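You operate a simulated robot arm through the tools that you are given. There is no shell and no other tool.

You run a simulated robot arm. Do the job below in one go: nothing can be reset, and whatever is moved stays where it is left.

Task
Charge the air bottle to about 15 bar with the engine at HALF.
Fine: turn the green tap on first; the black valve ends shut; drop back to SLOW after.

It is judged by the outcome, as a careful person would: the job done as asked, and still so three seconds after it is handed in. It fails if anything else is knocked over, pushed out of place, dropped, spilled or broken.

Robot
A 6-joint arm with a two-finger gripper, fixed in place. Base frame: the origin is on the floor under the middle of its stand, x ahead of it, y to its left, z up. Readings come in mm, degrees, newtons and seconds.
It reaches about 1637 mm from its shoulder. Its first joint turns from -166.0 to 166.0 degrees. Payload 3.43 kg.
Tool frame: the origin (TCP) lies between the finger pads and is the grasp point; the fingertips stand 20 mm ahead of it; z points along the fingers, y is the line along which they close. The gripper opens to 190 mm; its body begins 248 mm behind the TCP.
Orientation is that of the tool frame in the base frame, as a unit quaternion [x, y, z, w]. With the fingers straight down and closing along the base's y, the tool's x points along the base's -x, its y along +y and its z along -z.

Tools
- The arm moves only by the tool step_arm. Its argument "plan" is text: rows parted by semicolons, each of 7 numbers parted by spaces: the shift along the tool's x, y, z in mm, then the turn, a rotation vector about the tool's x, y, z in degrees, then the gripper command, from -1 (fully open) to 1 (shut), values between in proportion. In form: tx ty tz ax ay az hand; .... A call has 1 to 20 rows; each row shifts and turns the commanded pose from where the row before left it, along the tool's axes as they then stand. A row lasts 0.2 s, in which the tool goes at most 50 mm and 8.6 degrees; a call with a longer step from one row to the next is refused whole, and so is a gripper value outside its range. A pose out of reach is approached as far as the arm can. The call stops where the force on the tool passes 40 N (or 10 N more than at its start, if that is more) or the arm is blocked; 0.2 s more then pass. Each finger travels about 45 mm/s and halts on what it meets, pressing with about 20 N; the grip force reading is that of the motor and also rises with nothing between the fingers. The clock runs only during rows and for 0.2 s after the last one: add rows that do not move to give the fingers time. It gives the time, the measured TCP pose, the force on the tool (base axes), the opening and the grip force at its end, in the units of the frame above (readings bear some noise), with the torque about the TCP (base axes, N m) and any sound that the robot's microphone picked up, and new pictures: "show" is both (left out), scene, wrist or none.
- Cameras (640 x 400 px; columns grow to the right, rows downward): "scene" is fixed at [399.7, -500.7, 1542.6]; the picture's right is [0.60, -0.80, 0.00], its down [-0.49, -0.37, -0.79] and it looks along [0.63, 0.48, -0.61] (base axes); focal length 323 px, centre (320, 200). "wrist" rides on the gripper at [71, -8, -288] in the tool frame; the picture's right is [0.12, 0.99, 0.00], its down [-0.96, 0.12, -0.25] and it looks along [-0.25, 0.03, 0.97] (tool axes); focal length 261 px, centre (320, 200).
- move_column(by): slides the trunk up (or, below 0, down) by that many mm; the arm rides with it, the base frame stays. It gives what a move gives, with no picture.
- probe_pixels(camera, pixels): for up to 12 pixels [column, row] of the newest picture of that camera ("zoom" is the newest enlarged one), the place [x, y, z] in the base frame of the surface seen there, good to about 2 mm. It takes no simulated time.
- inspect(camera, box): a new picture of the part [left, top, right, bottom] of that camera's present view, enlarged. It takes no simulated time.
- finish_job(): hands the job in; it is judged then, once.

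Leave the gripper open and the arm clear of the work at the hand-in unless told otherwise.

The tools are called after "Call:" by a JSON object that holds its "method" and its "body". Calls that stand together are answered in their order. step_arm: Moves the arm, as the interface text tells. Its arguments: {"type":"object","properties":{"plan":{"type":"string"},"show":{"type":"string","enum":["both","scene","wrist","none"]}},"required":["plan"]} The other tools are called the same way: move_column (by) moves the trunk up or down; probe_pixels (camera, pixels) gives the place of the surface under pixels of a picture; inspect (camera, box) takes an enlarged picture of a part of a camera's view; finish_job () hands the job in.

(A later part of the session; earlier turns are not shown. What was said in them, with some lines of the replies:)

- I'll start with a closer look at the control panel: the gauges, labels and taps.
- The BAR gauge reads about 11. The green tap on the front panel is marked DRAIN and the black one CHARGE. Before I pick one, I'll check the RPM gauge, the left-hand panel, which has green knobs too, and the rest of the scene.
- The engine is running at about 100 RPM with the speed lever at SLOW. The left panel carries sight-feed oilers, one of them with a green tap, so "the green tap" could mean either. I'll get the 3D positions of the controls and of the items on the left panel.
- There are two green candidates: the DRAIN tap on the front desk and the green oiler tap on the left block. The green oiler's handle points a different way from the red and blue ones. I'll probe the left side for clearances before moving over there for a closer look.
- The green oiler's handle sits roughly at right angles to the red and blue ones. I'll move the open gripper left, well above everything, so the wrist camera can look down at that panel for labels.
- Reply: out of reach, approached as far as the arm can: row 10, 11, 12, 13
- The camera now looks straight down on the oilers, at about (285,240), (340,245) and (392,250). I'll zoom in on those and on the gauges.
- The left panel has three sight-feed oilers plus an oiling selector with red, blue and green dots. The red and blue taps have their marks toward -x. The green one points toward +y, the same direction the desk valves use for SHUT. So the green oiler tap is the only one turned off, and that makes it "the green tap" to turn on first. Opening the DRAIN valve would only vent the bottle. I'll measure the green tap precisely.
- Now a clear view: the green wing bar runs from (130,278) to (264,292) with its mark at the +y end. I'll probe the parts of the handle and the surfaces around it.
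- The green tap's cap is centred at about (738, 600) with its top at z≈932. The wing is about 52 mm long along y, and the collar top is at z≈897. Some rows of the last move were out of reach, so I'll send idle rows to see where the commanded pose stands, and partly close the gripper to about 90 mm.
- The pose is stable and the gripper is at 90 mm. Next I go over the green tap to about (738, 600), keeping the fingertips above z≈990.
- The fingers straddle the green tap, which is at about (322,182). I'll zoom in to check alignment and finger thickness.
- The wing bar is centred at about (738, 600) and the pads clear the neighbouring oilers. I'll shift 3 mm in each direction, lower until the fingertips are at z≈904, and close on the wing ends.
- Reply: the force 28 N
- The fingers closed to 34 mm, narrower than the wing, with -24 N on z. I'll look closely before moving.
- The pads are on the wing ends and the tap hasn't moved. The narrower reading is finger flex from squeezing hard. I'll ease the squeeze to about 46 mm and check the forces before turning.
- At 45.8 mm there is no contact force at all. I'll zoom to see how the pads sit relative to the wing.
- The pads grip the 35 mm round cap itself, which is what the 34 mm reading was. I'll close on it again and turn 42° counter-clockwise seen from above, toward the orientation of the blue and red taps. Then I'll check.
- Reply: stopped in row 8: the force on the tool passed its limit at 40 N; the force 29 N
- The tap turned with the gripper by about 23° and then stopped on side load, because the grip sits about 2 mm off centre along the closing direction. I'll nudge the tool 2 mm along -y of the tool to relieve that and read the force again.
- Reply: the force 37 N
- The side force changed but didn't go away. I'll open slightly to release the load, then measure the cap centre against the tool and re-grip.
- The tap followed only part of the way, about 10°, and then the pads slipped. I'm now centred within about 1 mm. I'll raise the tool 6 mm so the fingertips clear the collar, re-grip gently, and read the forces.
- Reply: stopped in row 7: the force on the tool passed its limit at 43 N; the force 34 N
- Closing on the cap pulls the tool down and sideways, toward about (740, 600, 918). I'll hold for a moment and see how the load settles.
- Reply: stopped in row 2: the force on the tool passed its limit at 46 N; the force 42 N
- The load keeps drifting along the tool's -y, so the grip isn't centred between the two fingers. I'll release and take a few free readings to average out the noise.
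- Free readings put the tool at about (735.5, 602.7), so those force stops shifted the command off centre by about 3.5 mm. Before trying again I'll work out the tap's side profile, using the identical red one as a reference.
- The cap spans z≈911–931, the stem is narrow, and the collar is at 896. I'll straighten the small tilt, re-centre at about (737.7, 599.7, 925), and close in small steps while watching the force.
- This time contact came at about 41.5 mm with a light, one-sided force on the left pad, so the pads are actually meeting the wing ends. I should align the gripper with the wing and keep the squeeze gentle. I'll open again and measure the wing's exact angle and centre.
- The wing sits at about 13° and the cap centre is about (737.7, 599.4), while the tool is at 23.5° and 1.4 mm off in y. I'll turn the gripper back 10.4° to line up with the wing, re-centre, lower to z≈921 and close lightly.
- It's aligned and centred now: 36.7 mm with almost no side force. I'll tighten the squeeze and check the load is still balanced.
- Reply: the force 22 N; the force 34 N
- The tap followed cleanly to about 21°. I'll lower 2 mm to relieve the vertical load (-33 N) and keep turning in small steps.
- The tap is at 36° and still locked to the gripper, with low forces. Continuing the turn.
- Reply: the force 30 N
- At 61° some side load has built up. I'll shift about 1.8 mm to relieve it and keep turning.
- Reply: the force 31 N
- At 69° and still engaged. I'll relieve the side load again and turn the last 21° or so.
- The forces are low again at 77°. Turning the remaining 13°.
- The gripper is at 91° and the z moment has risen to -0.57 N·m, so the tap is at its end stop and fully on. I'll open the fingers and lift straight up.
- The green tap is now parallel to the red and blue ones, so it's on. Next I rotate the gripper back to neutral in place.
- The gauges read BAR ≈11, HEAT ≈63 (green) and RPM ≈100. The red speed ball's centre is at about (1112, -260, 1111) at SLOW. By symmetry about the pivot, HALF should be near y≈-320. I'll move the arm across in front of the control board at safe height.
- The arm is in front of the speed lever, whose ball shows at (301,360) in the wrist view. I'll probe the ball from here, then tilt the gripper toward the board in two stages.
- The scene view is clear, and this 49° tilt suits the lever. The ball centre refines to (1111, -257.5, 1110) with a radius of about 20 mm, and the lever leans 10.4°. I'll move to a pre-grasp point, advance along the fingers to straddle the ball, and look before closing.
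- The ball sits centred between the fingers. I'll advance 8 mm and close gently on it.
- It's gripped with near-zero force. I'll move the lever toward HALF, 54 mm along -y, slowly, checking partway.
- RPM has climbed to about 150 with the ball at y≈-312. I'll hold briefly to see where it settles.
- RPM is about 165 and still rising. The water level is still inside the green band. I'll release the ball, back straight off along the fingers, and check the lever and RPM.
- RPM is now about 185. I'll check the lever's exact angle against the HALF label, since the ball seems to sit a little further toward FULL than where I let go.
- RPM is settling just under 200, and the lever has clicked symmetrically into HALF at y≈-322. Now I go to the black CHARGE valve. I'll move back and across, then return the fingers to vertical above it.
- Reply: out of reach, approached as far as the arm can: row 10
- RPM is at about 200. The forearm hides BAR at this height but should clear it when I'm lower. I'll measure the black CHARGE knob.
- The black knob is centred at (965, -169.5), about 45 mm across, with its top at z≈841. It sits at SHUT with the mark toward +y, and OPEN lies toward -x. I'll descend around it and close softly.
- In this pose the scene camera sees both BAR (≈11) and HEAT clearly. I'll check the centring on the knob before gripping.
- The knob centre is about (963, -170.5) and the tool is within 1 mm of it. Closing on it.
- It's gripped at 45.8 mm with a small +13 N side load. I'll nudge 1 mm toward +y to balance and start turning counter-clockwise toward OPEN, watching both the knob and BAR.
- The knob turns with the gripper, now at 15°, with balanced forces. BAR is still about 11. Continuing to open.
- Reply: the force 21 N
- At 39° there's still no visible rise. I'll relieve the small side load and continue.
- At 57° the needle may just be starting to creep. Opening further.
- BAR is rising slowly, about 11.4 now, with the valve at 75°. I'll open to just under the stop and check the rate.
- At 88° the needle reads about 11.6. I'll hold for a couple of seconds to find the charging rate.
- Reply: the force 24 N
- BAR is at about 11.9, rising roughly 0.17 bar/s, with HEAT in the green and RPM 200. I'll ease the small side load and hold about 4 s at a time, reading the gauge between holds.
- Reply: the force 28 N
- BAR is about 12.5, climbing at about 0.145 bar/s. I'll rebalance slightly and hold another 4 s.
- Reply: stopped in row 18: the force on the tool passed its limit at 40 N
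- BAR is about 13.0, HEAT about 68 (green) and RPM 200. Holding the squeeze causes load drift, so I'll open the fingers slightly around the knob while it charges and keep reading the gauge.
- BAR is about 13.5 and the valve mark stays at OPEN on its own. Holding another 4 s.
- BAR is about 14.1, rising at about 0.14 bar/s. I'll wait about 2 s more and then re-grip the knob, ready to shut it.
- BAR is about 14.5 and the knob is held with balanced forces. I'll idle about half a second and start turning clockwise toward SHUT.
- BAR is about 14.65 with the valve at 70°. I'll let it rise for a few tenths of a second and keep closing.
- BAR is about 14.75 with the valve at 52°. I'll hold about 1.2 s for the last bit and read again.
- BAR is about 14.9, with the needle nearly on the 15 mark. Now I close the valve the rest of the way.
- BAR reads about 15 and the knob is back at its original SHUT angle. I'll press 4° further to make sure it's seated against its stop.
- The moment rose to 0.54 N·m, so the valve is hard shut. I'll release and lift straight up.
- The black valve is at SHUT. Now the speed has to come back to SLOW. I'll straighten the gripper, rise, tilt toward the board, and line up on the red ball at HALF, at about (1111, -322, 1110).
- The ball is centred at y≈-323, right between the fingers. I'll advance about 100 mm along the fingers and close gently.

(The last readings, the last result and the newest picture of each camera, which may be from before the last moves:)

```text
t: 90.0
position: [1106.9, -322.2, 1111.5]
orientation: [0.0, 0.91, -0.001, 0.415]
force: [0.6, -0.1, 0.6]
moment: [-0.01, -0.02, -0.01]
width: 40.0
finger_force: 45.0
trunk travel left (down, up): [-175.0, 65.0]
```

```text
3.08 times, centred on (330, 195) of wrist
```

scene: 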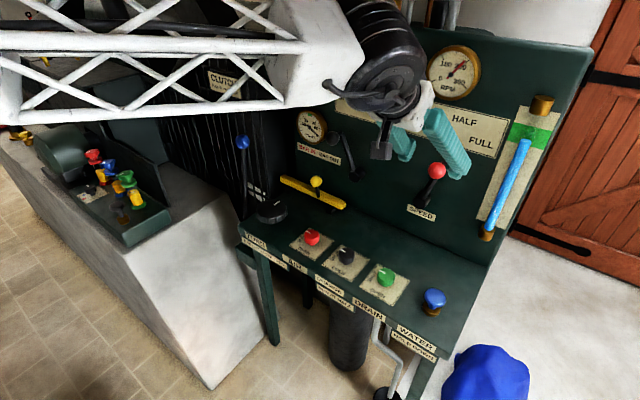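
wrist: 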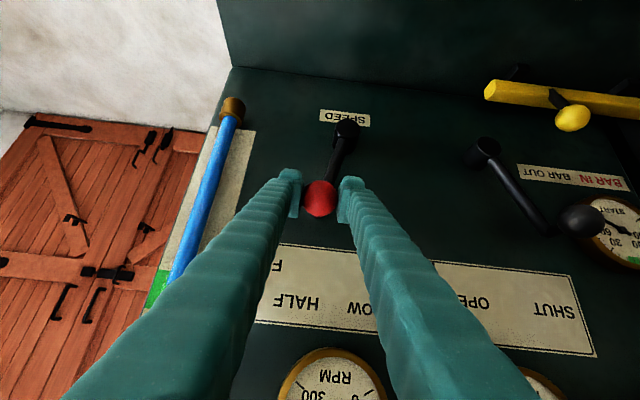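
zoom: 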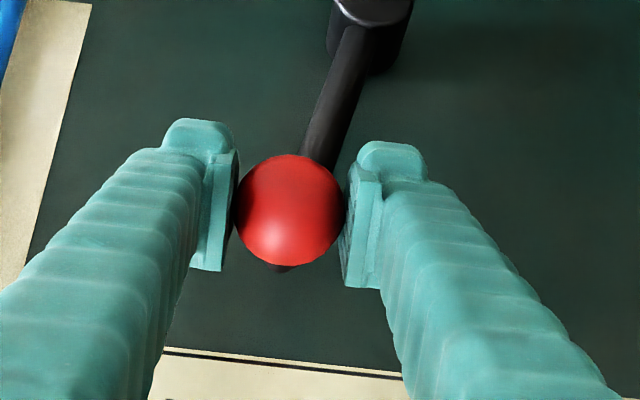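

It's gripped cleanly. I'll move the lever back 61 mm along +y to SLOW, stopping just short so I don't push toward STOP.

Call:
{"method": "step_arm", "body": {"plan": "-0.6 9 -0.6 0 0 0 0.62; -0.6 9 -0.6 0 0 0 0.62; -0.3 9 -0.3 0 0 0 0.62; 0 9 0 0 0 0 0.62", "show": "none"}}

Call:
{"method": "step_arm", "body": {"plan": "0.5 9 0.5 0 0 0 0.62; 0.5 8 0.5 0 0 0 0.62; 0.5 8 0.5 0 0 0 0.62; 0 0 0 0 0 0 0.62", "show": "both"}}

Call:
{"method": "inspect", "body": {"camera": "wrist", "box": [200, 90, 440, 400]}}

```text
t: 91.0
position: [1106.9, -285.5, 1109.9]
orientation: [0.0, 0.91, 0.0, 0.414]
force: [-3.8, -4.1, -4.4]
moment: [-0.48, -0.04, -0.03]
width: 38.7
finger_force: 45.2
trunk travel left (down, up): [-175.0, 65.0]
```

```text
t: 92.0
position: [1107.0, -260.7, 1107.2]
orientation: [0.001, 0.91, -0.001, 0.414]
force: [-1.4, -3.9, -11.1]
moment: [-0.41, -0.2, -0.11]
width: 38.4
finger_force: 44.4
trunk travel left (down, up): [-175.0, 65.0]
```

scene: 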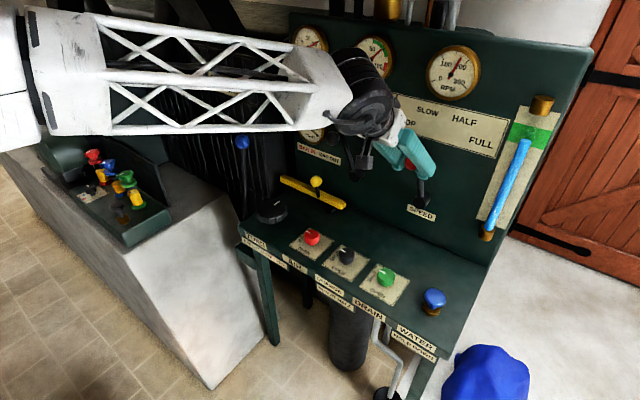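
wrist: 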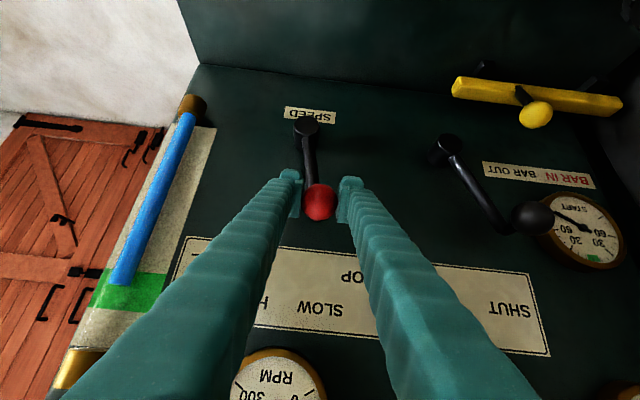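

```text
1.29 times, centred on (320, 245) of wrist
```

zoom: 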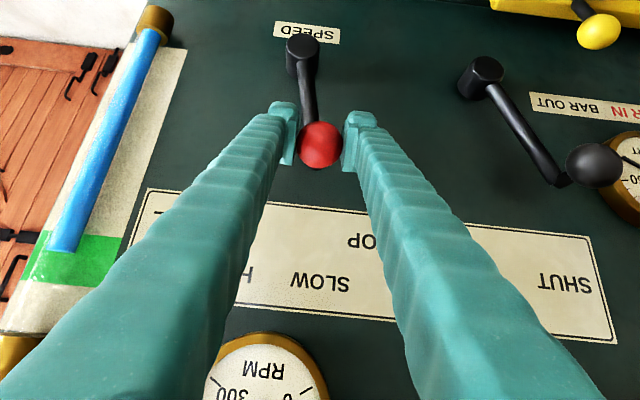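

The ball is at y≈-261 and RPM is dropping. I'll release and back straight off so the lever can settle in the SLOW notch.

Call:
{"method": "step_arm", "body": {"plan": "0 0 0 0 0 0 0.3; 0 0 0 0 0 0 0.1; 0 0 0 0 0 0 0.1; 0 0 -30 0 0 0 0.1; 0 0 -45 0 0 0 0.1; 0 0 -45 0 0 0 0.1; 0 0 -45 0 0 0 0.1; 0 0 0 0 0 0 0.1", "show": "both"}}

Call:
{"method": "inspect", "body": {"camera": "wrist", "box": [240, 80, 440, 400]}}

Call:
{"method": "inspect", "body": {"camera": "scene", "box": [420, 35, 490, 105]}}

```text
t: 93.8
position: [983.4, -257.9, 1220.2]
orientation: [0.001, 0.91, -0.001, 0.415]
force: [-0.1, 0.6, 0.0]
moment: [-0.03, -0.01, -0.02]
width: 85.5
finger_force: 0.0
trunk travel left (down, up): [-175.0, 65.0]
```

scene: 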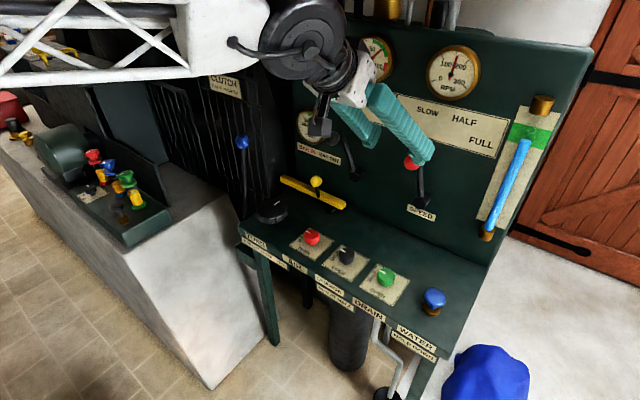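
wrist: 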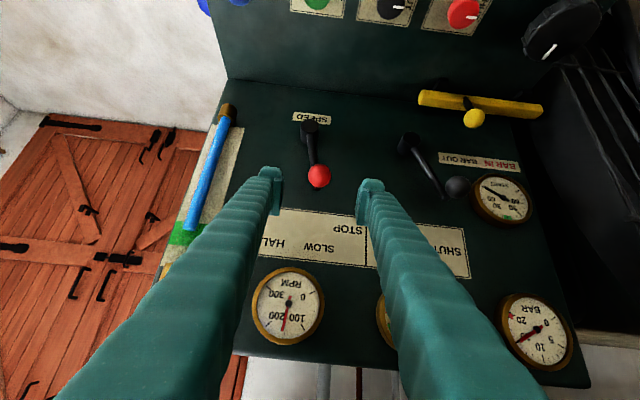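

```text
1.25 times, centred on (340, 240) of wrist
```

zoom: 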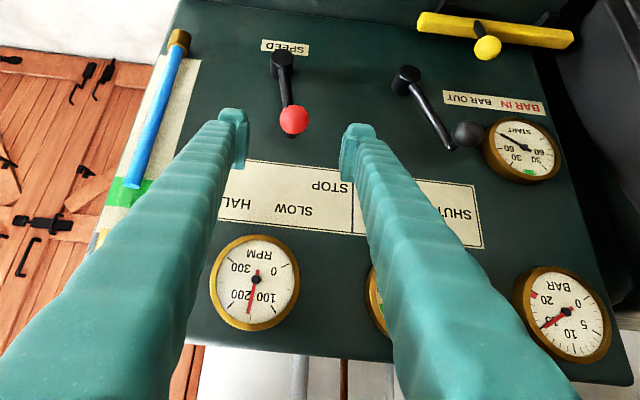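

```text
5.71 times, centred on (455, 70) of scene
```

zoom: 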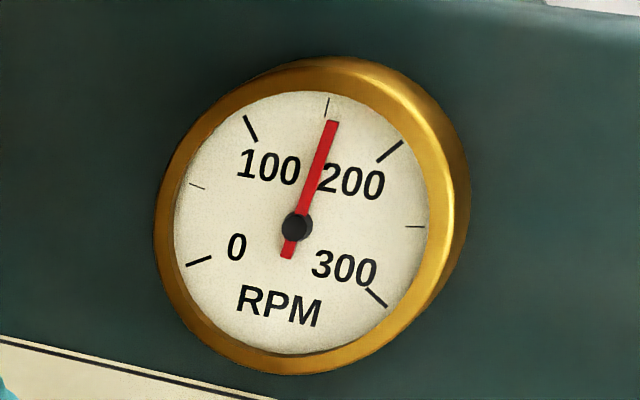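

RPM is at about 155 and falling. I'll check the ball position against its original SLOW place (y≈-257.5), then retract the arm to the clear starting area and wait for RPM to settle.

Call:
{"method": "probe_pixels", "body": {"camera": "wrist", "pixels": [[319, 175], [309, 175], [329, 175], [315, 150]]}}

Call:
{"method": "step_arm", "body": {"plan": "20 25 -35 0 0 0 0; 20 25 -35 0 0 0 -0.3; 20 25 -35 0 0 0 -0.6; 20 25 -35 0 0 0 -1; 20 25 -35 0 0 0 -1; 20 25 -35 0 0 0 -1; 0 25 0 0 8.18 0 -1; 0 25 0 0 8.18 0 -1; 0 25 0 0 8.18 0 -1; 0 20 0 0 8.18 0 -1; 0 20 0 0 8.18 0 -1; 0 20 0 0 8.18 0 -1", "show": "both"}}

Call:
{"method": "inspect", "body": {"camera": "scene", "box": [280, 10, 500, 150]}}

```text
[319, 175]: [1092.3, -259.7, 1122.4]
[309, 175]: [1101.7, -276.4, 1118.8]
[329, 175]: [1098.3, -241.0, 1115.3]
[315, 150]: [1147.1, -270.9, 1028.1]
```

```text
t: 96.3
position: [742.7, 26.0, 1266.1]
orientation: [0.0, 1.0, 0.0, -0.001]
force: [-1.2, -0.8, 1.0]
moment: [0.12, -0.34, -0.03]
width: 189.9
finger_force: 0.1
trunk travel left (down, up): [-175.0, 65.0]
```

scene: 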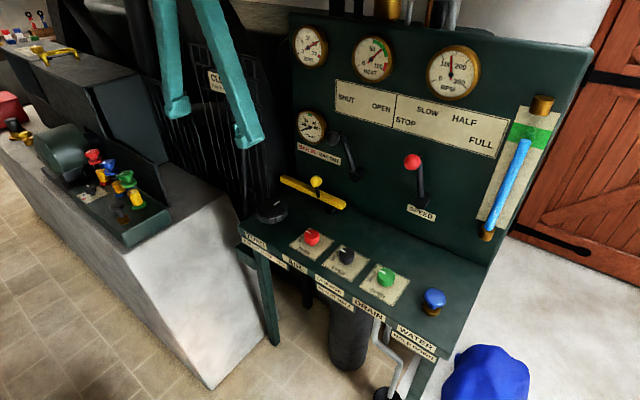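
wrist: 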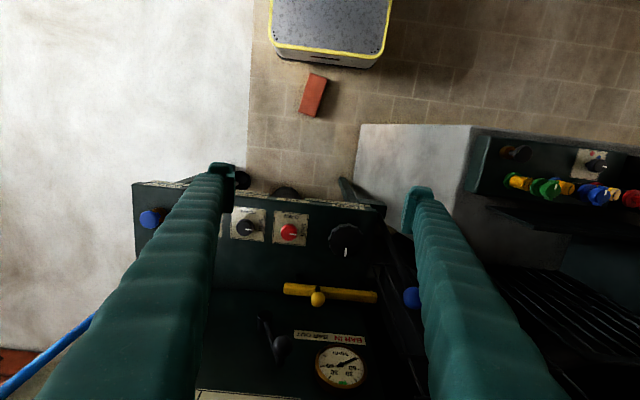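

```text
2.86 times, centred on (390, 80) of scene
```

zoom: 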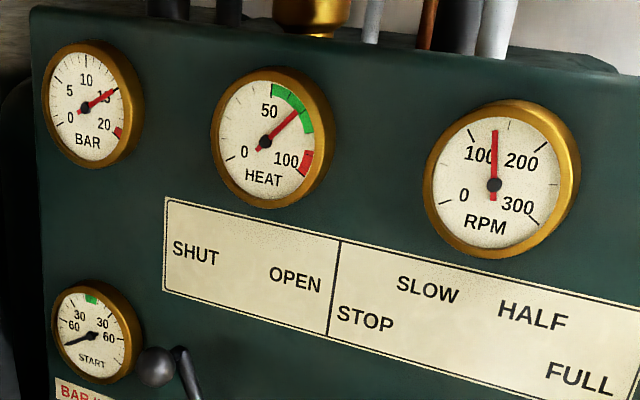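

The lever is back at the SLOW notch (y≈-259), BAR ≈15, HEAT is in the green and RPM ≈130 and falling. I'll pull the arm back a little further and wait for the engine to settle.

Call:
{"method": "step_arm", "body": {"plan": "40 0 0 0 0 0 -1; 40 0 0 0 0 0 -1; 40 0 0 0 0 0 -1; 30 0 0 0 0 0 -1; 0 0 0 0 0 0 -1; 0 0 0 0 0 0 -1; 0 0 0 0 0 0 -1; 0 0 0 0 0 0 -1; 0 0 0 0 0 0 -1; 0 0 0 0 0 0 -1; 0 0 0 0 0 0 -1; 0 0 0 0 0 0 -1; 0 0 0 0 0 0 -1; 0 0 0 0 0 0 -1; 0 0 0 0 0 0 -1; 0 0 0 0 0 0 -1; 0 0 0 0 0 0 -1; 0 0 0 0 0 0 -1", "show": "both"}}

Call:
{"method": "inspect", "body": {"camera": "scene", "box": [280, 10, 500, 150]}}

Call:
{"method": "inspect", "body": {"camera": "scene", "box": [295, 25, 335, 65]}}

Call:
{"method": "inspect", "body": {"camera": "scene", "box": [280, 130, 460, 320]}}

Call:
{"method": "inspect", "body": {"camera": "scene", "box": [60, 130, 180, 250]}}

```text
t: 100.2
position: [594.9, 24.4, 1263.0]
orientation: [0.0, 1.0, 0.0, -0.001]
force: [0.3, -0.1, 0.4]
moment: [0.01, -0.01, 0.04]
width: 189.9
finger_force: 0.1
trunk travel left (down, up): [-175.0, 65.0]
```

scene: 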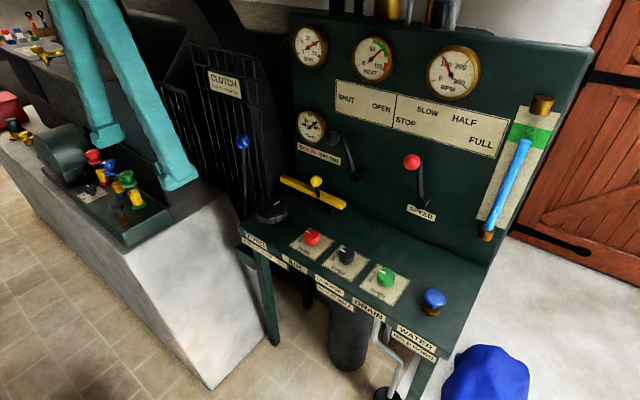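
wrist: 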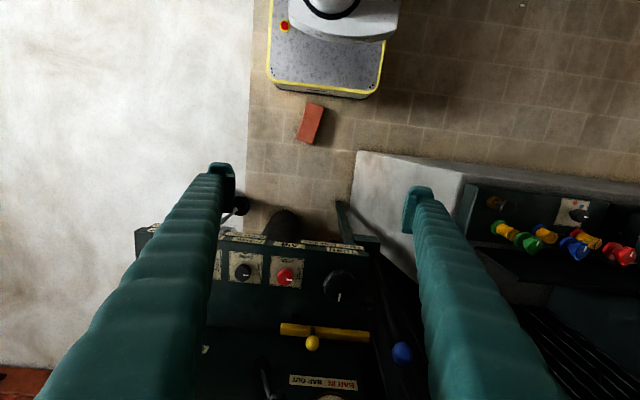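

```text
2.86 times, centred on (390, 80) of scene
```

zoom: 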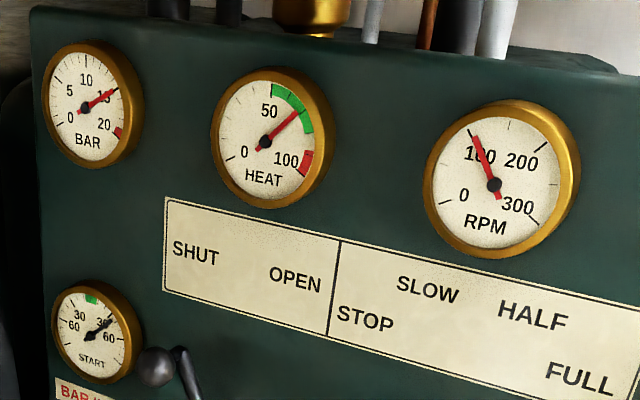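

```text
10.00 times, centred on (315, 45) of scene
```

zoom: 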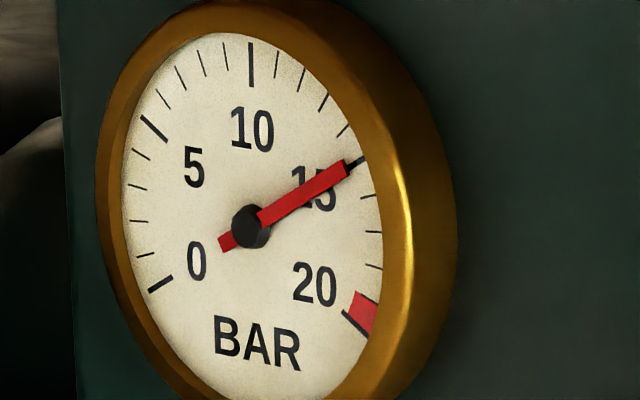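

```text
2.11 times, centred on (370, 225) of scene
```

zoom: 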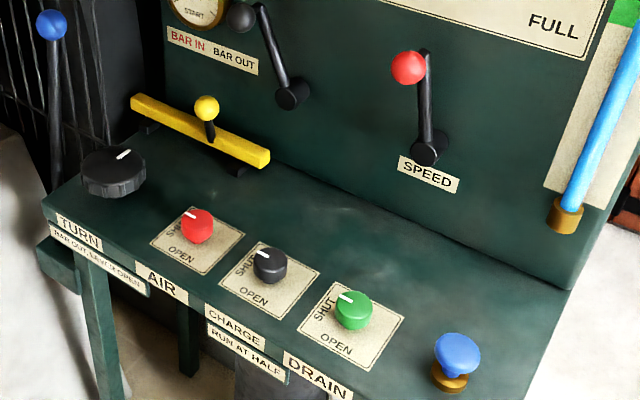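

```text
3.33 times, centred on (120, 190) of scene
```

zoom: 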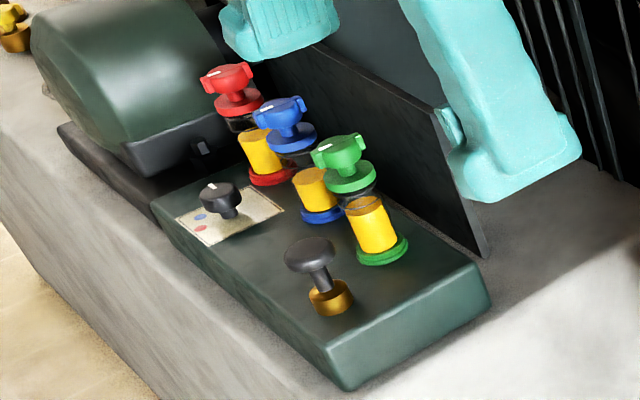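

Everything is as asked:
- **Green oiler tap:** on, parallel to the red and blue taps.
- **Air bottle:** BAR steady at about 15.
- **Black CHARGE valve:** shut against its stop.
- **Speed:** lever back at SLOW, RPM about 100.
- **Everything else:** nothing else was moved. The gripper is open and the arm is clear.

Handing in.

Call:
{"method": "finish_job", "body": {}}

```text
The job is handed in.
```

The air bottle is charged to about 15 bar, and the job is handed in. I haven't seen the verdict.

- **Green tap:** I turned on the green oiler tap on the left block before changing anything else. There is also a green DRAIN valve on the desk. I left that shut, because opening it would have vented the bottle, and the green oiler was the only one of the three oilers turned off.
- **Charging:** I moved the speed lever to HALF, where the engine settled at about 200 RPM. I then opened the black CHARGE valve, and BAR rose from about 11 to 15.
- **Black valve:** It is shut hard against its stop, and BAR was still at about 15 some 17 seconds later.
- **Speed:** The lever is back at SLOW, with RPM at about 100.

Heat and water level were both in the green at the end. I moved nothing else, and the arm is clear with the gripper open.
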